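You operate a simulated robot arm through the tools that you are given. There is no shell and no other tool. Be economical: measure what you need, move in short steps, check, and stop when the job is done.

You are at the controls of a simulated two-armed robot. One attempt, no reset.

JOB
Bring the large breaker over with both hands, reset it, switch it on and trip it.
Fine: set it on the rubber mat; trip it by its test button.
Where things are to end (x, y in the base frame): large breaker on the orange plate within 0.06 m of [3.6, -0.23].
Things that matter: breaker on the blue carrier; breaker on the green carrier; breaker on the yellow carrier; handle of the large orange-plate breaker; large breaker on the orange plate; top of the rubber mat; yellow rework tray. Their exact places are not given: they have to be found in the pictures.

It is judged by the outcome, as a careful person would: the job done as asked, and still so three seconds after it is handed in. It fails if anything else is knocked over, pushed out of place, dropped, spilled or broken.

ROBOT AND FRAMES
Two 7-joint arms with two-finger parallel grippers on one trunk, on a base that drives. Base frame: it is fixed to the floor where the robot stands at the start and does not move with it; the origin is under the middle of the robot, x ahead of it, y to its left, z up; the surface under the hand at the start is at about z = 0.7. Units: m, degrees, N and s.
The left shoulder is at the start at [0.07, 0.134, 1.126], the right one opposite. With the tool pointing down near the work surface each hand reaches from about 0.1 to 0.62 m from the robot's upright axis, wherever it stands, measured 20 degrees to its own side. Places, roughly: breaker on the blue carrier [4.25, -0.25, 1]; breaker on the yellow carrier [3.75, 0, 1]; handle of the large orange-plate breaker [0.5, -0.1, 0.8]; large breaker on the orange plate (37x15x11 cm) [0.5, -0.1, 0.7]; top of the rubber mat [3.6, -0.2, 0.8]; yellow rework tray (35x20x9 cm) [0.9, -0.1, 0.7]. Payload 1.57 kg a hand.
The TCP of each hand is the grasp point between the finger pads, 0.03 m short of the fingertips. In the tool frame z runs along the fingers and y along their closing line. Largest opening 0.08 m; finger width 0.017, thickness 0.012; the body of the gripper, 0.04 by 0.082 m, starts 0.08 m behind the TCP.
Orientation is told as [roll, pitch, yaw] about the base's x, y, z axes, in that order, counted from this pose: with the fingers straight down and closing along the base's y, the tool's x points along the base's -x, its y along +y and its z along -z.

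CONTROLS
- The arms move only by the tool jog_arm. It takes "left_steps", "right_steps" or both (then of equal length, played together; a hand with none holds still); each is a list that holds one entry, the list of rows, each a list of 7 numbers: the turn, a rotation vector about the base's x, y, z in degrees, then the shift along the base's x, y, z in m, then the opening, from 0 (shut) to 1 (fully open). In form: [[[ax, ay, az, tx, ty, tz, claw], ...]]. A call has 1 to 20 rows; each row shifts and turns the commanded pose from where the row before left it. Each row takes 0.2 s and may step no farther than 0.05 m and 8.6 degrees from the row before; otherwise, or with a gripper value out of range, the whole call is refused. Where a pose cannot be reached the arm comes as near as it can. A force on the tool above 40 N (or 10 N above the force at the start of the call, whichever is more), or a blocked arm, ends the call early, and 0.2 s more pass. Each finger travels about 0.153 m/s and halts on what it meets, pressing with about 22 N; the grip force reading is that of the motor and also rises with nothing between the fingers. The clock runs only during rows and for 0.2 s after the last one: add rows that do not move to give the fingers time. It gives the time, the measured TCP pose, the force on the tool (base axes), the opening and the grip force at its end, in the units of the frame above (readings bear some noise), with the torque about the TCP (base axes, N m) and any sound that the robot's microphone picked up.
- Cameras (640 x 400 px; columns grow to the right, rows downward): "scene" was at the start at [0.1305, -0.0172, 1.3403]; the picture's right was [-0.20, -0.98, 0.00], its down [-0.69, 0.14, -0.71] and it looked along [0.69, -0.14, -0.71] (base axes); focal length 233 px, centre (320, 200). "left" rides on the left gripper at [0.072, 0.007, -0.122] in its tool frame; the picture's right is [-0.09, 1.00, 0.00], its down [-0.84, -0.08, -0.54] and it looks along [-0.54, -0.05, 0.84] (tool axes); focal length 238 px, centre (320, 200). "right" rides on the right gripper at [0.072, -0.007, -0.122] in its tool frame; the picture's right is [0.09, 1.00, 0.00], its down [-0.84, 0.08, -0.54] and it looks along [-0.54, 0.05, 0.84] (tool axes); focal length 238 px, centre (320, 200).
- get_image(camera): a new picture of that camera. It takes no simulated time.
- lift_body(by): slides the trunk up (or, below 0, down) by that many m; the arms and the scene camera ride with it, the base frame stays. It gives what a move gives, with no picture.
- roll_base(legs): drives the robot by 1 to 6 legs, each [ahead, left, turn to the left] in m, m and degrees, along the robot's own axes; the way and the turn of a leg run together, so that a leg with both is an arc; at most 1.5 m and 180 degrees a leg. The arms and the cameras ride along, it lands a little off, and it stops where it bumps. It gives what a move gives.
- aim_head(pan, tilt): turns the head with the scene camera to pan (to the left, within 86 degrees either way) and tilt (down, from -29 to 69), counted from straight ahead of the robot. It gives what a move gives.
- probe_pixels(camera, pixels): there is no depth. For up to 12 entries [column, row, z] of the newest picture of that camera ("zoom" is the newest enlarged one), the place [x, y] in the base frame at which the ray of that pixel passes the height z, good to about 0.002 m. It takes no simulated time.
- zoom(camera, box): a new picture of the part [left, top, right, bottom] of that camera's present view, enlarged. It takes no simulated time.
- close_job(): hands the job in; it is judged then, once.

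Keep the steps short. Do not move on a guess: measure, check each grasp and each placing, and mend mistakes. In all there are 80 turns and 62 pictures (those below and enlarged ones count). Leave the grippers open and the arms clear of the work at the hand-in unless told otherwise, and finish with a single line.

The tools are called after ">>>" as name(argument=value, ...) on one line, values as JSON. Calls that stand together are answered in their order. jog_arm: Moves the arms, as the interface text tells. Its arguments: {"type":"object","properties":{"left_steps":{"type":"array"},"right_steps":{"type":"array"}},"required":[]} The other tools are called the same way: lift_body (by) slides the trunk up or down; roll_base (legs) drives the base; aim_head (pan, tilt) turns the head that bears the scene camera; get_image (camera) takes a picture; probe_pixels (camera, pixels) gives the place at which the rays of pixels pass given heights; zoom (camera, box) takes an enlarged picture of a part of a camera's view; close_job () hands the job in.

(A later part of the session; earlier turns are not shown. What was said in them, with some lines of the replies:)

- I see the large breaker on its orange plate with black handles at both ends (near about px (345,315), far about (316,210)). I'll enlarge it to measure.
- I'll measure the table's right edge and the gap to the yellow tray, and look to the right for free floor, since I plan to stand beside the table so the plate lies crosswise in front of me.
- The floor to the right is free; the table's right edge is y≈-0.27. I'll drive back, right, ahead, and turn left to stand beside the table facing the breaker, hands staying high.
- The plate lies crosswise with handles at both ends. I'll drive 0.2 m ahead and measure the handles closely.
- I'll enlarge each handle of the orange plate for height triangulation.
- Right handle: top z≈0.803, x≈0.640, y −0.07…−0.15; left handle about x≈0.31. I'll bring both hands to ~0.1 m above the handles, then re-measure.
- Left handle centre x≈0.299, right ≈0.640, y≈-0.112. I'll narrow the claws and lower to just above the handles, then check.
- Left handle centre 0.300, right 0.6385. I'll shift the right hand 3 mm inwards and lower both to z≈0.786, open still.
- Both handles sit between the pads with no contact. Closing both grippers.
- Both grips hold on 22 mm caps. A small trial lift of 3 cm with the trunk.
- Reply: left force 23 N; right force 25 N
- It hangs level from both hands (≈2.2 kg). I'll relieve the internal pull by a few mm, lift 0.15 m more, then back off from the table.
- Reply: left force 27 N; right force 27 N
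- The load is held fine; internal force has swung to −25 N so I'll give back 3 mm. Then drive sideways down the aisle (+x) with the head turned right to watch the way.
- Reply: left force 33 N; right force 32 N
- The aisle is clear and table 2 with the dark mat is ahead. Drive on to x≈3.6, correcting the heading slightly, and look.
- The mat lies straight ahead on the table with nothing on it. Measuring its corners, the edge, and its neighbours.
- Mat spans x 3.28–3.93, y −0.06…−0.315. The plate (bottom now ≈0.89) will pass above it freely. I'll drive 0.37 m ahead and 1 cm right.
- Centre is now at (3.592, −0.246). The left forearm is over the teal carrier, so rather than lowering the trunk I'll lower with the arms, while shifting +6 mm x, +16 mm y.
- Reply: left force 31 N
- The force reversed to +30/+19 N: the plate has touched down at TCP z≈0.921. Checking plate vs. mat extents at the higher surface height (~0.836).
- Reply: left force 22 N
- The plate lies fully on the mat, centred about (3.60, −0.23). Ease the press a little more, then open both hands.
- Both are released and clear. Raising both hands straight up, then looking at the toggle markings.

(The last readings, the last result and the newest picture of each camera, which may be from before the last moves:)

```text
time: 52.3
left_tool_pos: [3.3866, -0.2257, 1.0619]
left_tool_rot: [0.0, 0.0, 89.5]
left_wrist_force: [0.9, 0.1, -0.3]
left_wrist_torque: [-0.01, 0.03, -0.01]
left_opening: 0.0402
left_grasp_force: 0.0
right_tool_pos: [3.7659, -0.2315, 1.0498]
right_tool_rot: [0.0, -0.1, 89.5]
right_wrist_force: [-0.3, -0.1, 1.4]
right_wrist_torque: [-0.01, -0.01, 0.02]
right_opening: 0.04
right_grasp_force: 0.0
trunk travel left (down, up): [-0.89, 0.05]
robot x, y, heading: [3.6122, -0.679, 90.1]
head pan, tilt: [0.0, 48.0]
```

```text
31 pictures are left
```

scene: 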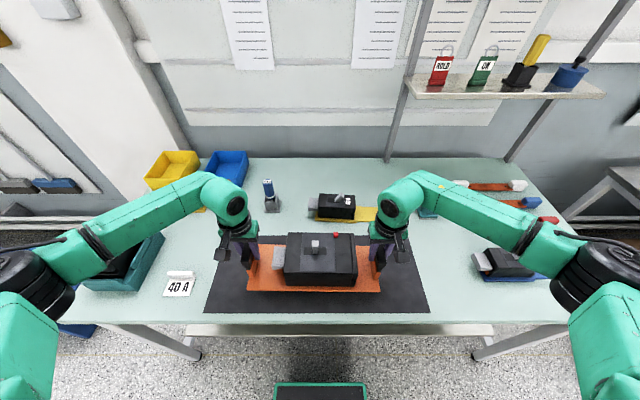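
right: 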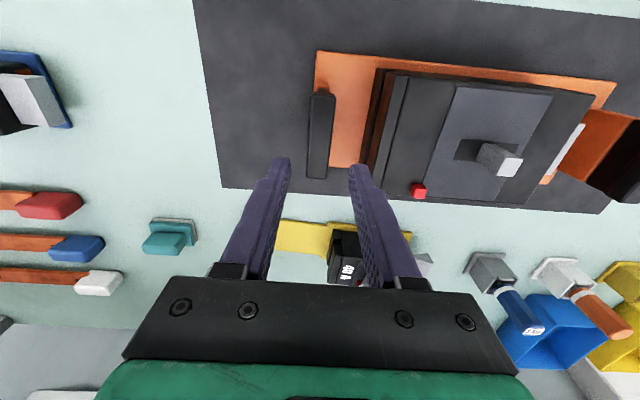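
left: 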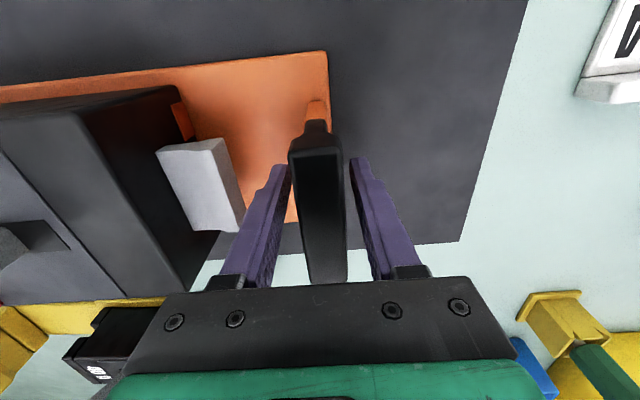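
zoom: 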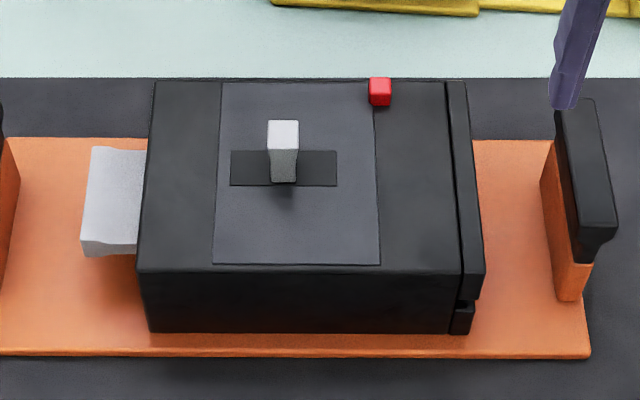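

No ON/OFF marks; the lever stands midway (tripped). I'll triangulate lever, slot and button from both cameras.

>>> probe_pixels(camera="zoom", pixels=[[283, 121, 0.94], [283, 121, 0.98], [284, 183, 0.94], [284, 183, 0.98], [380, 80, 0.94], [380, 80, 0.98], [231, 168, 0.94], [336, 168, 0.94], [375, 265, 0.94], [375, 265, 0.92], [269, 140, 0.97], [299, 140, 0.97]])

>>> zoom(camera="right", box=[370, 60, 610, 220])

```text
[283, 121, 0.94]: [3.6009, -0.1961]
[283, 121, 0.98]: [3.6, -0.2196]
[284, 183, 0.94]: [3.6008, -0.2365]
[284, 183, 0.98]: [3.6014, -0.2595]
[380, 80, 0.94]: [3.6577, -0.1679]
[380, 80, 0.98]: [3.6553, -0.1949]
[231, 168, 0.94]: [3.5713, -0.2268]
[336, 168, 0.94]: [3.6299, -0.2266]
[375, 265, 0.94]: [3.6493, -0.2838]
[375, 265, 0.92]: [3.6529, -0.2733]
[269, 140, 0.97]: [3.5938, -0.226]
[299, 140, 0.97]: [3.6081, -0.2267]
```

```text
2.50 times, centred on (490, 140) of right
```

zoom: 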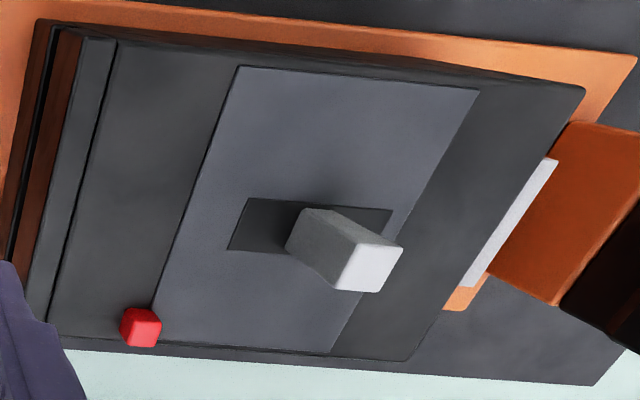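

>>> probe_pixels(camera="zoom", pixels=[[370, 268, 0.94], [370, 268, 0.97], [370, 268, 0.99], [145, 332, 0.93], [145, 332, 0.95], [145, 332, 0.97], [248, 200, 0.94], [228, 248, 0.94], [392, 210, 0.94], [118, 42, 0.94], [580, 88, 0.94], [410, 360, 0.94]])

```text
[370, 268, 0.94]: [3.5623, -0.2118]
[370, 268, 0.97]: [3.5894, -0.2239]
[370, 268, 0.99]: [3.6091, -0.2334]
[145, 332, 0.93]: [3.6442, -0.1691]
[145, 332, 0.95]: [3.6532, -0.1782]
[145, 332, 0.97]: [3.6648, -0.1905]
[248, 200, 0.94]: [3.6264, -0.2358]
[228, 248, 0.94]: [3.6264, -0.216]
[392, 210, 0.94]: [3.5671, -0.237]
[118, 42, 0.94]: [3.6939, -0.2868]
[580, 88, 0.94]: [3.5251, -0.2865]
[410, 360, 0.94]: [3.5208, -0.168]
```

Lever top at (3.601, −0.229, 0.981), body top ≈0.943, slot x 3.57–3.63; button ≈(3.656, −0.183, 0.955). I'll bring the right hand above the lever with a ~38 mm gap and check.

>>> jog_arm(right_steps=[[[0, 0, 0, -0.041, 0.0006, 0.005, 0.5], [0, 0, 0, -0.041, 0.0006, 0, 0.48], [0, 0, 0, -0.041, 0.0006, 0, 0.48], [0, 0, 0, -0.042, 0.0007, 0, 0.48], [0, 0, 0, 0, 0, 0, 0.48]]])

>>> get_image(camera="right")

```text
time: 53.5
left_tool_pos: [3.3878, -0.2262, 1.0612]
left_tool_rot: [0.0, 0.0, 89.5]
left_wrist_force: [0.4, -0.2, -0.3]
left_wrist_torque: [-0.01, 0.02, 0.01]
left_opening: 0.0398
left_grasp_force: 0.0
right_tool_pos: [3.6019, -0.2271, 1.0568]
right_tool_rot: [0.0, 0.0, 89.5]
right_wrist_force: [0.3, -0.4, -0.3]
right_wrist_torque: [-0.02, 0.0, -0.05]
right_opening: 0.0383
right_grasp_force: 0.1
trunk travel left (down, up): [-0.89, 0.05]
robot x, y, heading: [3.6074, -0.682, 90.0]
head pan, tilt: [0.0, 48.0]
```

```text
29 pictures are left
```

right: 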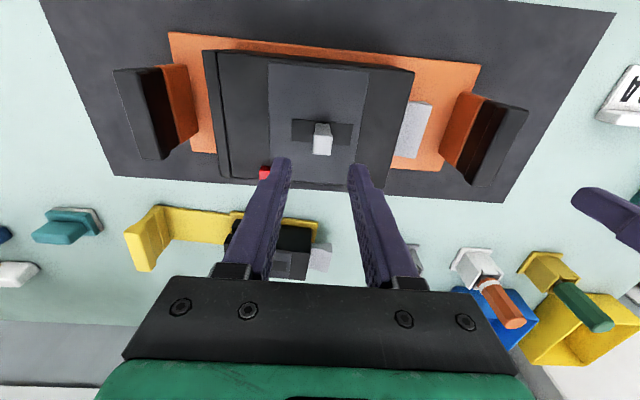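

>>> probe_pixels(camera="right", pixels=[[322, 148, 0.981], [316, 126, 0.981], [264, 172, 0.955]])

>>> jog_arm(right_steps=[[[0, 0, 0, 0, -0.001, -0.022, 0.48], [0, 0, 0, 0, 0, -0.022, 0.48], [0, 0, 0, 0, 0, -0.021, 0.48], [0, 0, 0, 0, 0, 0, 0.48]]])

>>> get_image(camera="right")

```text
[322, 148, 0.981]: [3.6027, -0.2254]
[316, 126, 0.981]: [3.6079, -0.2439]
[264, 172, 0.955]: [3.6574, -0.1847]
```

```text
time: 54.5
left_tool_pos: [3.387, -0.2259, 1.0628]
left_tool_rot: [0.1, 0.0, 89.6]
left_wrist_force: [0.5, -0.2, 0.2]
left_wrist_torque: [0.03, 0.0, -0.02]
left_opening: 0.0399
left_grasp_force: 0.1
right_tool_pos: [3.605, -0.2302, 0.9913]
right_tool_rot: [0.1, -0.1, 89.6]
right_wrist_force: [-0.1, -0.1, -0.2]
right_wrist_torque: [0.02, 0.01, 0.0]
right_opening: 0.0382
right_grasp_force: 0.0
trunk travel left (down, up): [-0.89, 0.05]
robot x, y, heading: [3.6081, -0.6808, 90.1]
head pan, tilt: [0.0, 48.0]
```

```text
28 pictures are left
```

right: 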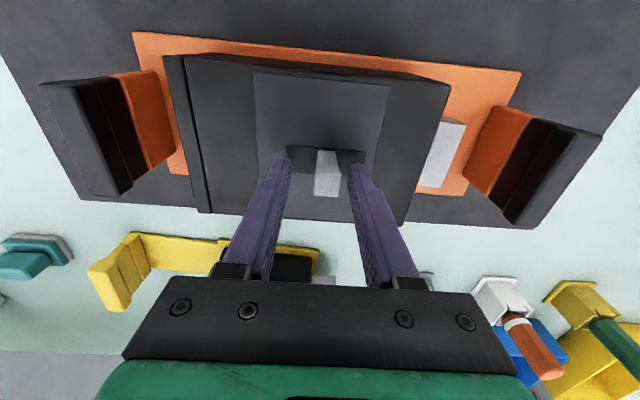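

The lever stands between the fingers. I'll push it toward +x (button end) in small steps and listen.

>>> jog_arm(right_steps=[[[0, 0, 0, 0.007, 0, 0, 0.48], [0, 0, 0, 0.007, 0, 0, 0.48], [0, 0, 0, 0.006, 0, 0, 0.48], [0, 0, 0, 0.005, 0, 0, 0.48], [0, 0, 0, 0, 0, 0, 0.48]]])

>>> zoom(camera="right", box=[160, 50, 480, 250])

```text
time: 55.7
left_tool_pos: [3.3871, -0.2249, 1.0624]
left_tool_rot: [-0.1, -0.1, 89.4]
left_wrist_force: [0.3, 0.4, 0.5]
left_wrist_torque: [-0.01, 0.01, 0.01]
left_opening: 0.0398
left_grasp_force: 0.2
right_tool_pos: [3.627, -0.23, 0.9908]
right_tool_rot: [0.0, 0.0, 89.6]
right_wrist_force: [-5.1, 1.4, 0.8]
right_wrist_torque: [0.04, 0.16, -0.01]
right_opening: 0.0424
right_grasp_force: 2.0
trunk travel left (down, up): [-0.89, 0.05]
robot x, y, heading: [3.6099, -0.679, 90.2]
head pan, tilt: [0.0, 48.0]
```

```text
2.00 times, centred on (320, 150) of right
```

zoom: 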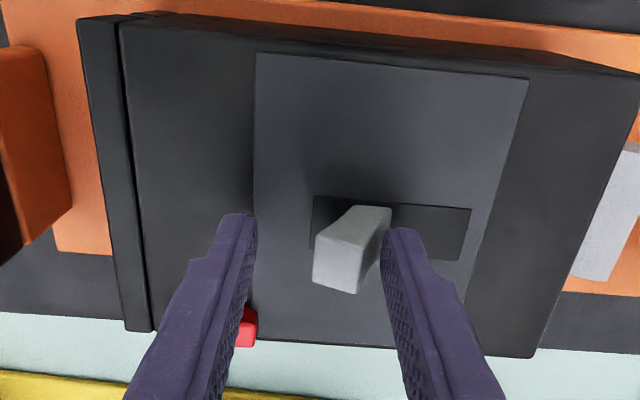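

It leans toward +x with ~5 N resistance, no click yet. Push a bit further.

>>> jog_arm(right_steps=[[[0, 0, 0, 0.005, 0, 0, 0.48], [0, 0, 0, 0.005, 0, 0, 0.48], [0, 0, 0, 0.004, 0, 0, 0.48], [0, 0, 0, 0, 0, 0, 0.48]]])

>>> jog_arm(right_steps=[[[0, 0, 0, -0.012, 0, 0, 0.5], [0, 0, 0, -0.012, 0, 0, 0.5], [0, 0, 0, -0.012, 0, 0, 0.5], [0, 0, 0, 0, 0, 0, 0.5]]])

>>> zoom(camera="right", box=[160, 50, 480, 250])

```text
time: 56.7
left_tool_pos: [3.3847, -0.2265, 1.061]
left_tool_rot: [0.0, 0.0, 89.4]
left_wrist_force: [0.0, 0.1, 0.3]
left_wrist_torque: [0.02, 0.02, -0.01]
left_opening: 0.0399
left_grasp_force: 0.0
right_tool_pos: [3.6386, -0.2309, 0.992]
right_tool_rot: [0.1, -0.2, 89.6]
right_wrist_force: [-8.6, 0.4, 8.2]
right_wrist_torque: [-0.09, 0.45, 0.05]
right_opening: 0.0465
right_grasp_force: 4.3
trunk travel left (down, up): [-0.89, 0.05]
robot x, y, heading: [3.6122, -0.6829, 90.3]
head pan, tilt: [0.0, 48.0]
```

```text
time: 57.7
left_tool_pos: [3.3895, -0.2264, 1.062]
left_tool_rot: [0.2, 0.0, 89.6]
left_wrist_force: [0.6, -0.3, -1.0]
left_wrist_torque: [0.01, -0.01, -0.03]
left_opening: 0.0399
left_grasp_force: 0.1
right_tool_pos: [3.6077, -0.2302, 0.9902]
right_tool_rot: [0.1, 0.0, 89.4]
right_wrist_force: [5.1, -0.4, 2.3]
right_wrist_torque: [0.0, -0.11, -0.01]
right_opening: 0.0447
right_grasp_force: 2.8
trunk travel left (down, up): [-0.89, 0.05]
robot x, y, heading: [3.6064, -0.6777, 90.0]
head pan, tilt: [0.0, 48.0]
```

```text
2.00 times, centred on (320, 150) of right
```

zoom: 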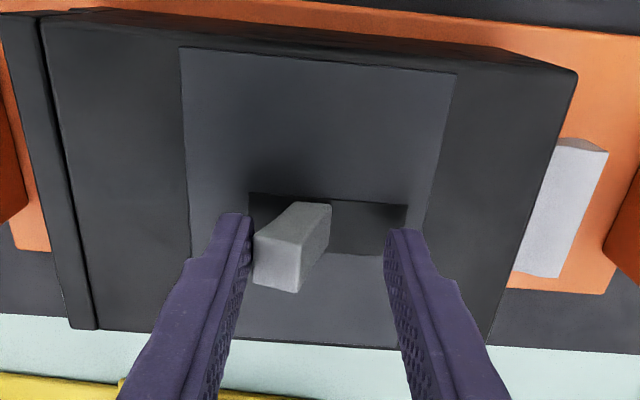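

The lever stays leaning +x, not springing back. I'll recentre and lift off to see its resting position freely.

>>> jog_arm(right_steps=[[[0, 0, 0, 0.01, 0, 0, 0.6], [0, 0, 0, 0, 0, 0.03, 0.6], [0, 0, 0, 0, 0, 0.04, 0.6], [0, 0, 0, 0, 0, 0, 0.6]]])

>>> zoom(camera="right", box=[160, 50, 480, 250])

>>> zoom(camera="scene", box=[270, 220, 380, 300])

```text
time: 58.7
left_tool_pos: [3.3882, -0.2263, 1.0621]
left_tool_rot: [0.1, 0.0, 89.4]
left_wrist_force: [-0.5, 0.4, -0.1]
left_wrist_torque: [-0.01, 0.05, -0.01]
left_opening: 0.0397
left_grasp_force: 0.1
right_tool_pos: [3.616, -0.2316, 1.0607]
right_tool_rot: [0.1, 0.2, 89.5]
right_wrist_force: [-0.1, -1.2, -0.5]
right_wrist_torque: [0.03, 0.01, 0.01]
right_opening: 0.0479
right_grasp_force: 0.0
trunk travel left (down, up): [-0.89, 0.05]
robot x, y, heading: [3.6065, -0.676, 89.9]
head pan, tilt: [0.0, 48.0]
```

```text
2.00 times, centred on (320, 150) of right
```

zoom: 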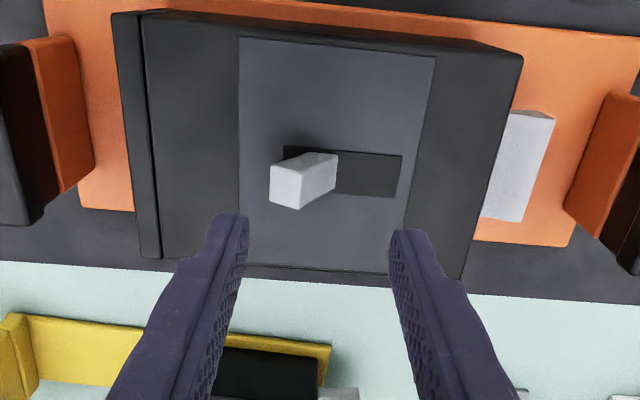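

```text
5.00 times, centred on (325, 260) of scene
```

zoom: 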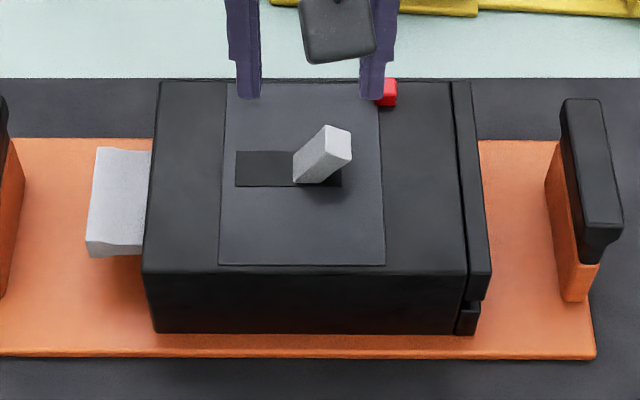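

The lever now rests at ~40° toward +x. I'll push it harder to that end to be sure of full reset; first measure its tip.

>>> probe_pixels(camera="zoom", pixels=[[351, 150, 0.965], [326, 126, 0.975], [293, 180, 0.945], [341, 178, 0.943], [235, 178, 0.943], [384, 90, 0.955]])

>>> probe_pixels(camera="right", pixels=[[295, 135, 0.965], [302, 152, 0.965], [310, 132, 0.975]])

```text
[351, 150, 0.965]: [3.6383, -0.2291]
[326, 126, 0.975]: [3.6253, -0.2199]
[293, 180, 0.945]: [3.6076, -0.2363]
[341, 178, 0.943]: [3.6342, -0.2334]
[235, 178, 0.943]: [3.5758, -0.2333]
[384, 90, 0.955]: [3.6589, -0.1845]
```

```text
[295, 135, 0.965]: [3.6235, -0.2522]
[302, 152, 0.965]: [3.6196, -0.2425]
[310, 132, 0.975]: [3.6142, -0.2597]
```

>>> jog_arm(right_steps=[[[0, 0, 0, 0.008, 0.001, -0.02, 0.55], [0, 0, 0, 0, 0, -0.025, 0.52], [0, 0, 0, 0, 0, -0.026, 0.52], [0, 0, 0, 0.006, 0, 0, 0.52], [0, 0, 0, 0.006, 0, 0, 0.52], [0, 0, 0, 0.006, 0, 0, 0.52], [0, 0, 0, 0.006, 0, 0, 0.52], [0, 0, 0, 0, 0, 0, 0.52]]])

>>> zoom(camera="scene", box=[270, 200, 400, 300])

```text
time: 60.5
left_tool_pos: [3.387, -0.2271, 1.0624]
left_tool_rot: [-0.1, 0.0, 89.5]
left_wrist_force: [0.1, -0.1, -0.2]
left_wrist_torque: [0.0, -0.02, 0.0]
left_opening: 0.0399
left_grasp_force: 0.0
right_tool_pos: [3.6455, -0.2284, 0.9911]
right_tool_rot: [0.2, -0.2, 89.7]
right_wrist_force: [-8.6, 1.9, 10.6]
right_wrist_torque: [0.04, 0.51, -0.05]
right_opening: 0.0492
right_grasp_force: 3.5
trunk travel left (down, up): [-0.89, 0.05]
robot x, y, heading: [3.6047, -0.6777, 90.1]
head pan, tilt: [0.0, 48.0]
```

```text
4.00 times, centred on (335, 250) of scene
```

zoom: 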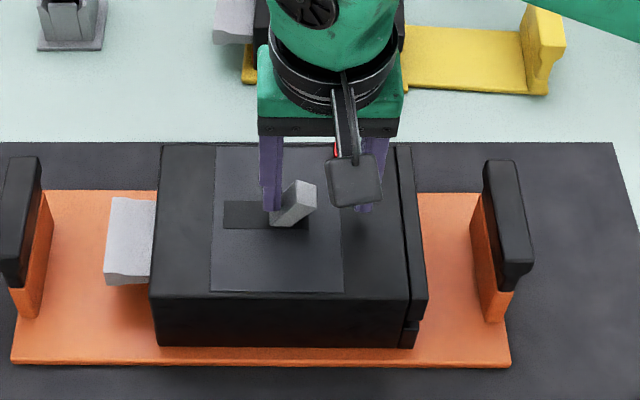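

It's at its stop. Now sweep the lever all the way to −x with the other finger, listening.

>>> jog_arm(right_steps=[[[0, 0, 0, -0.01, 0, 0, 0.5], [0, 0, 0, -0.01, 0, 0, 0.5], [0, 0, 0, -0.01, 0, 0, 0.5], [0, 0, 0, -0.01, 0, 0, 0.5], [0, 0, 0, -0.01, 0, 0, 0.5], [0, 0, 0, -0.01, 0, 0, 0.5], [0, 0, 0, -0.01, 0, 0, 0.5], [0, 0, 0, -0.008, 0, 0, 0.5], [0, 0, 0, -0.006, 0, 0, 0.5], [0, 0, 0, 0, 0, 0, 0.5]]])

>>> zoom(camera="scene", box=[270, 200, 400, 300])

```text
time: 62.7
left_tool_pos: [3.3888, -0.2267, 1.0624]
left_tool_rot: [0.2, 0.0, 89.5]
left_wrist_force: [0.0, -0.4, -0.5]
left_wrist_torque: [0.01, 0.01, 0.0]
left_opening: 0.0402
left_grasp_force: 0.1
right_tool_pos: [3.5661, -0.2296, 0.9908]
right_tool_rot: [0.2, -0.1, 89.5]
right_wrist_force: [5.3, -0.6, 1.6]
right_wrist_torque: [0.0, -0.2, -0.03]
right_opening: 0.0447
right_grasp_force: 2.6
trunk travel left (down, up): [-0.89, 0.05]
robot x, y, heading: [3.6076, -0.6783, 90.1]
head pan, tilt: [0.0, 48.0]
```

```text
4.00 times, centred on (335, 250) of scene
```

zoom: 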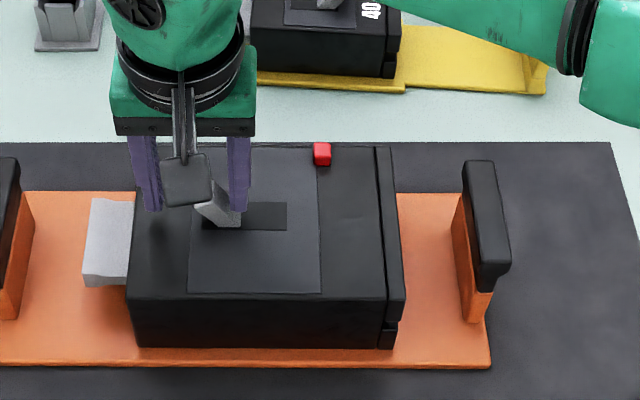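

The lever is over at −x, but the plate slid ~1 cm under the push. I should hold it with the left hand for stiffness. Look at the lever and left handle first.

>>> jog_arm(right_steps=[[[0, 0, 0, -0.002, 0, 0, 0.6], [0, 0, 0, 0.0, 0, 0.03, 0.6], [0, 0, 0, 0.02, 0, 0.04, 0.6], [0, 0, 0, 0.03, 0, 0, 0.6]]])

>>> get_image(camera="left")

>>> zoom(camera="scene", box=[230, 200, 400, 300])

```text
time: 63.7
left_tool_pos: [3.3898, -0.2262, 1.0629]
left_tool_rot: [0.3, 0.0, 89.5]
left_wrist_force: [1.5, 0.0, -0.4]
left_wrist_torque: [-0.01, 0.01, -0.02]
left_opening: 0.04
left_grasp_force: 0.0
right_tool_pos: [3.6125, -0.2257, 1.0585]
right_tool_rot: [0.2, 0.0, 89.5]
right_wrist_force: [0.0, -0.2, 0.1]
right_wrist_torque: [-0.01, 0.02, -0.01]
right_opening: 0.048
right_grasp_force: 0.1
trunk travel left (down, up): [-0.89, 0.05]
robot x, y, heading: [3.6053, -0.6804, 90.2]
head pan, tilt: [0.0, 48.0]
```

```text
21 pictures are left
```

left: 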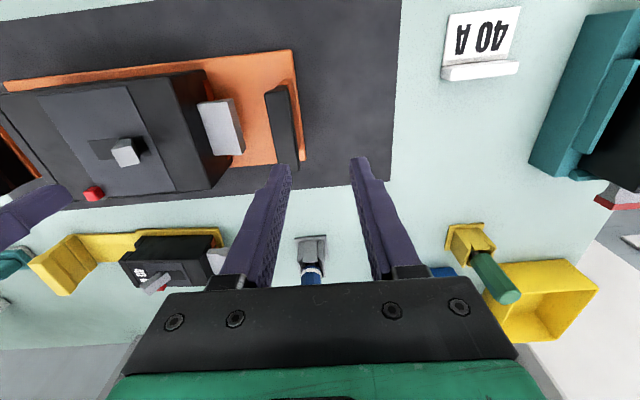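

```text
3.76 times, centred on (315, 250) of scene
```

zoom: 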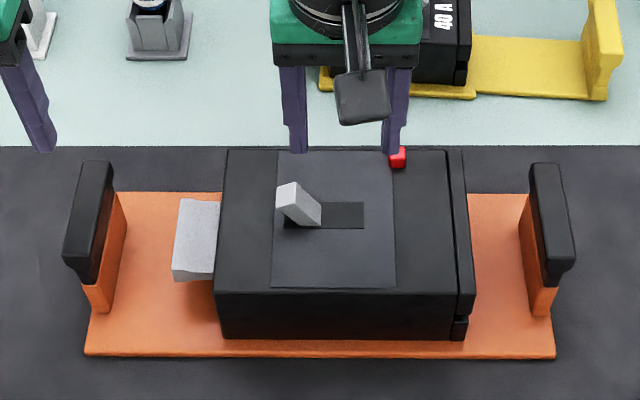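

The lever rests symmetrically at −x, so it latched at both ends: consistent with OFF/reset at +x, then ON at −x. The test button will tell: if truly ON it should trip to mid. Measuring the button.

>>> probe_pixels(camera="zoom", pixels=[[398, 150, 0.955], [406, 150, 0.955], [398, 166, 0.945], [404, 166, 0.95], [285, 228, 0.943], [364, 228, 0.943], [85, 355, 0.84], [555, 357, 0.84], [70, 162, 0.939], [110, 162, 0.939]])

>>> probe_pixels(camera="left", pixels=[[265, 95, 0.939], [286, 86, 0.939], [278, 170, 0.939], [305, 162, 0.939], [93, 193, 0.955]])

```text
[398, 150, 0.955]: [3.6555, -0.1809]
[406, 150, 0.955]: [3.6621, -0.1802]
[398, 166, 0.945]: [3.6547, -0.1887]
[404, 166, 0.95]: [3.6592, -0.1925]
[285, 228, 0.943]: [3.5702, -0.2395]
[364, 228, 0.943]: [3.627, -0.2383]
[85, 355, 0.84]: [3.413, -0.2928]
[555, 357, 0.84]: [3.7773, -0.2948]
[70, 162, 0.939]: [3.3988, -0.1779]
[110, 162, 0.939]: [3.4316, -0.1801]
```

```text
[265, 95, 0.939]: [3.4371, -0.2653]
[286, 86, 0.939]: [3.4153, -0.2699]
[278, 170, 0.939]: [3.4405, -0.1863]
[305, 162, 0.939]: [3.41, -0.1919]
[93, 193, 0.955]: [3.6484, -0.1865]
```

Plate is at ~(3.595, −0.227), fine. Button ≈(3.653, −0.186). Move the closed right fingers above it and check.

>>> jog_arm(right_steps=[[[0, 0, 0, 0.02, 0.02, 0, 0.3], [0, 0, 0, 0.0205, 0.02, -0.01, 0], [0, 0, 0, 0, 0, -0.02, 0], [0, 0, 0, 0, 0, -0.02, 0], [0, 0, 0, 0, 0, 0, 0]]])

>>> zoom(camera="right", box=[200, 80, 440, 230])

>>> zoom(camera="scene", box=[290, 200, 380, 260])

```text
time: 64.9
left_tool_pos: [3.3897, -0.2252, 1.0621]
left_tool_rot: [0.1, 0.0, 89.5]
left_wrist_force: [-0.3, -0.1, -0.7]
left_wrist_torque: [0.0, 0.0, -0.03]
left_opening: 0.0403
left_grasp_force: 0.1
right_tool_pos: [3.6526, -0.1877, 1.0077]
right_tool_rot: [0.1, 0.0, 89.5]
right_wrist_force: [0.2, -0.6, 0.5]
right_wrist_torque: [-0.02, 0.04, 0.0]
right_opening: 0.0002
right_grasp_force: 21.4
trunk travel left (down, up): [-0.89, 0.05]
robot x, y, heading: [3.6092, -0.6796, 90.1]
head pan, tilt: [0.0, 48.0]
```

```text
2.67 times, centred on (320, 155) of right
```

zoom: 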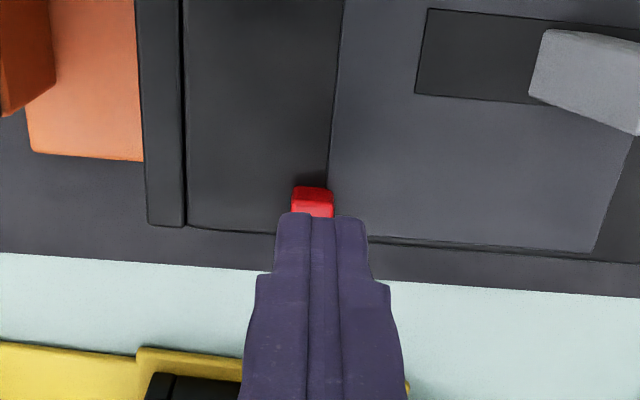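

```text
6.67 times, centred on (335, 230) of scene
```

zoom: 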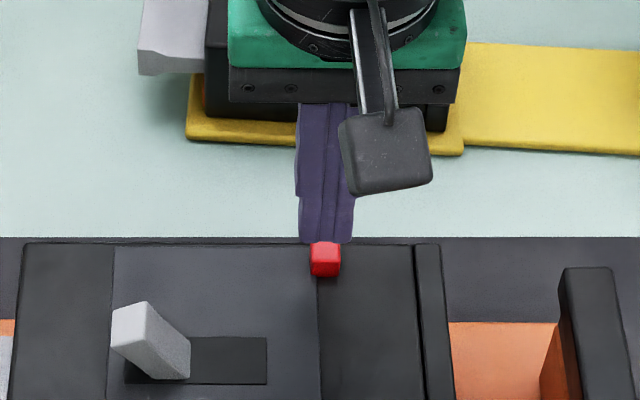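

>>> probe_pixels(camera="zoom", pixels=[[325, 243, 0.955], [325, 265, 0.955], [340, 245, 0.955], [312, 245, 0.955]])

```text
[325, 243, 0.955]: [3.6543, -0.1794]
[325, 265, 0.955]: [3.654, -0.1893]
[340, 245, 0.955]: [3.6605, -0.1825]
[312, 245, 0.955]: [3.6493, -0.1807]
```

Button centre (3.655, −0.185). Shift 2 mm and press down in small steps.

>>> jog_arm(right_steps=[[[0, 0, 0, 0.002, 0.002, -0.01, 0], [0, 0, 0, 0, 0, -0.008, 0], [0, 0, 0, 0, 0, -0.004, 0], [0, 0, 0, 0, 0, -0.003, 0], [0, 0, 0, 0, 0, -0.003, 0], [0, 0, 0, 0, 0, -0.002, 0], [0, 0, 0, 0, 0, 0, 0]]])

>>> zoom(camera="scene", box=[260, 200, 380, 280])

```text
time: 66.5
left_tool_pos: [3.3885, -0.2271, 1.0628]
left_tool_rot: [0.1, 0.0, 89.5]
left_wrist_force: [-0.8, 0.0, -0.7]
left_wrist_torque: [0.0, -0.02, 0.01]
left_opening: 0.0401
left_grasp_force: 0.1
right_tool_pos: [3.6539, -0.1869, 0.9799]
right_tool_rot: [0.1, -0.2, 89.5]
right_wrist_force: [2.0, 3.4, 10.4]
right_wrist_torque: [0.11, -0.11, 0.06]
right_opening: 0.0001
right_grasp_force: 21.2
trunk travel left (down, up): [-0.89, 0.05]
robot x, y, heading: [3.6068, -0.6762, 89.8]
head pan, tilt: [0.0, 48.0]
heard: click
```

```text
5.00 times, centred on (320, 240) of scene
```

zoom: 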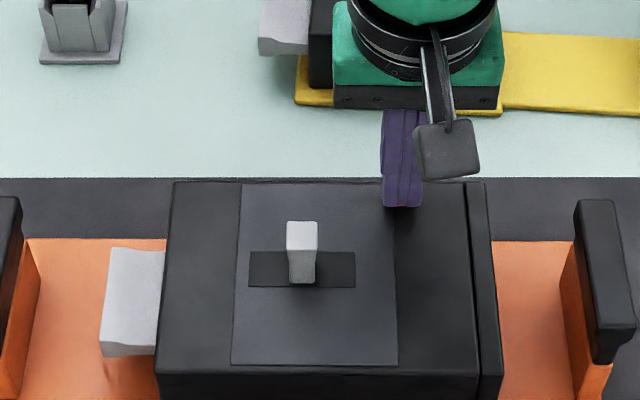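

Click heard and the lever snapped to mid: tripped. Now lift the right hand, open both grippers and raise clear.

>>> jog_arm(right_steps=[[[0, 0, 0, 0, 0, 0.03, 0], [0, 0, 0, 0, 0, 0.04, 0.5], [0, 0, 0, 0.02, 0, 0.04, 1], [0, 0, 0, 0.03, 0, 0.04, 1], [0, 0, 0, 0, 0, 0, 1]]], left_steps=[[[0, 0, 0, 0, 0, 0.03, 0.5], [0, 0, 0, 0, 0, 0.03, 0.5], [0, 0, 0, 0, 0, 0.02, 1], [0, 0, 0, 0, 0, 0, 1], [0, 0, 0, 0, 0, 0, 1]]])

>>> roll_base(legs=[[-0.35, 0, 0]])

>>> get_image(camera="scene")

```text
time: 67.7
left_tool_pos: [3.3889, -0.2244, 1.1418]
left_tool_rot: [0.1, -0.1, 89.4]
left_wrist_force: [-0.8, -0.5, -0.7]
left_wrist_torque: [0.02, -0.02, 0.02]
left_opening: 0.0802
left_grasp_force: 0.1
right_tool_pos: [3.7055, -0.187, 1.1262]
right_tool_rot: [0.1, 0.0, 89.6]
right_wrist_force: [-0.4, -1.0, 0.0]
right_wrist_torque: [0.01, -0.01, 0.02]
right_opening: 0.0801
right_grasp_force: 0.0
trunk travel left (down, up): [-0.89, 0.05]
robot x, y, heading: [3.605, -0.6782, 90.0]
head pan, tilt: [0.0, 48.0]
```

```text
time: 70.0
left_tool_pos: [3.3909, -0.5755, 1.1402]
left_tool_rot: [0.1, 0.1, 89.1]
left_wrist_force: [-1.1, 0.6, 0.0]
left_wrist_torque: [0.02, 0.02, 0.01]
left_opening: 0.0798
left_grasp_force: 0.1
right_tool_pos: [3.7076, -0.5387, 1.126]
right_tool_rot: [0.1, 0.0, 89.2]
right_wrist_force: [0.0, -0.5, 0.0]
right_wrist_torque: [-0.01, 0.0, 0.02]
right_opening: 0.0798
right_grasp_force: 0.1
trunk travel left (down, up): [-0.89, 0.05]
robot x, y, heading: [3.6075, -1.0355, 89.7]
head pan, tilt: [0.0, 48.0]
```

```text
16 pictures are left
```

scene: 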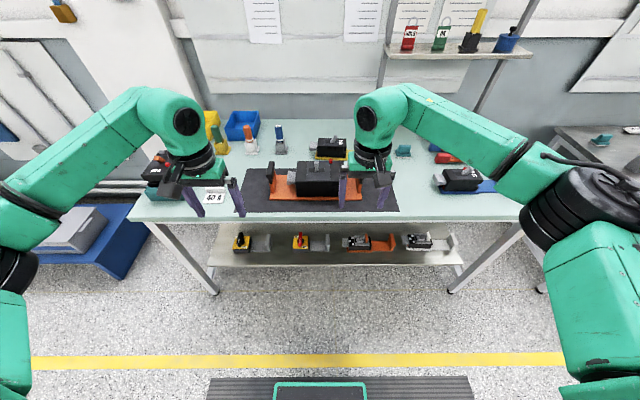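

>>> zoom(camera="scene", box=[230, 130, 410, 230])

>>> probe_pixels(camera="scene", pixels=[[270, 200, 0.84], [362, 200, 0.84]])

```text
3.56 times, centred on (320, 180) of scene
```

zoom: 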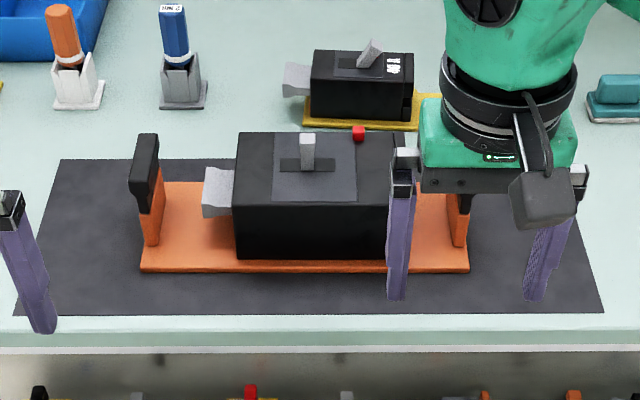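

```text
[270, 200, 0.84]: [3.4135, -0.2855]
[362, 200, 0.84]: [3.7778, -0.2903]
```

The breaker stands on the mat at about (3.596, −0.225), lever at mid (tripped), neighbours untouched, grippers open and clear. Handing in.

>>> close_job()

```text
The job is handed in.
```

The large breaker is on the rubber mat at about (3.596, −0.225), reset, switched on, then tripped by its test button: a click was heard and the lever snapped to mid.
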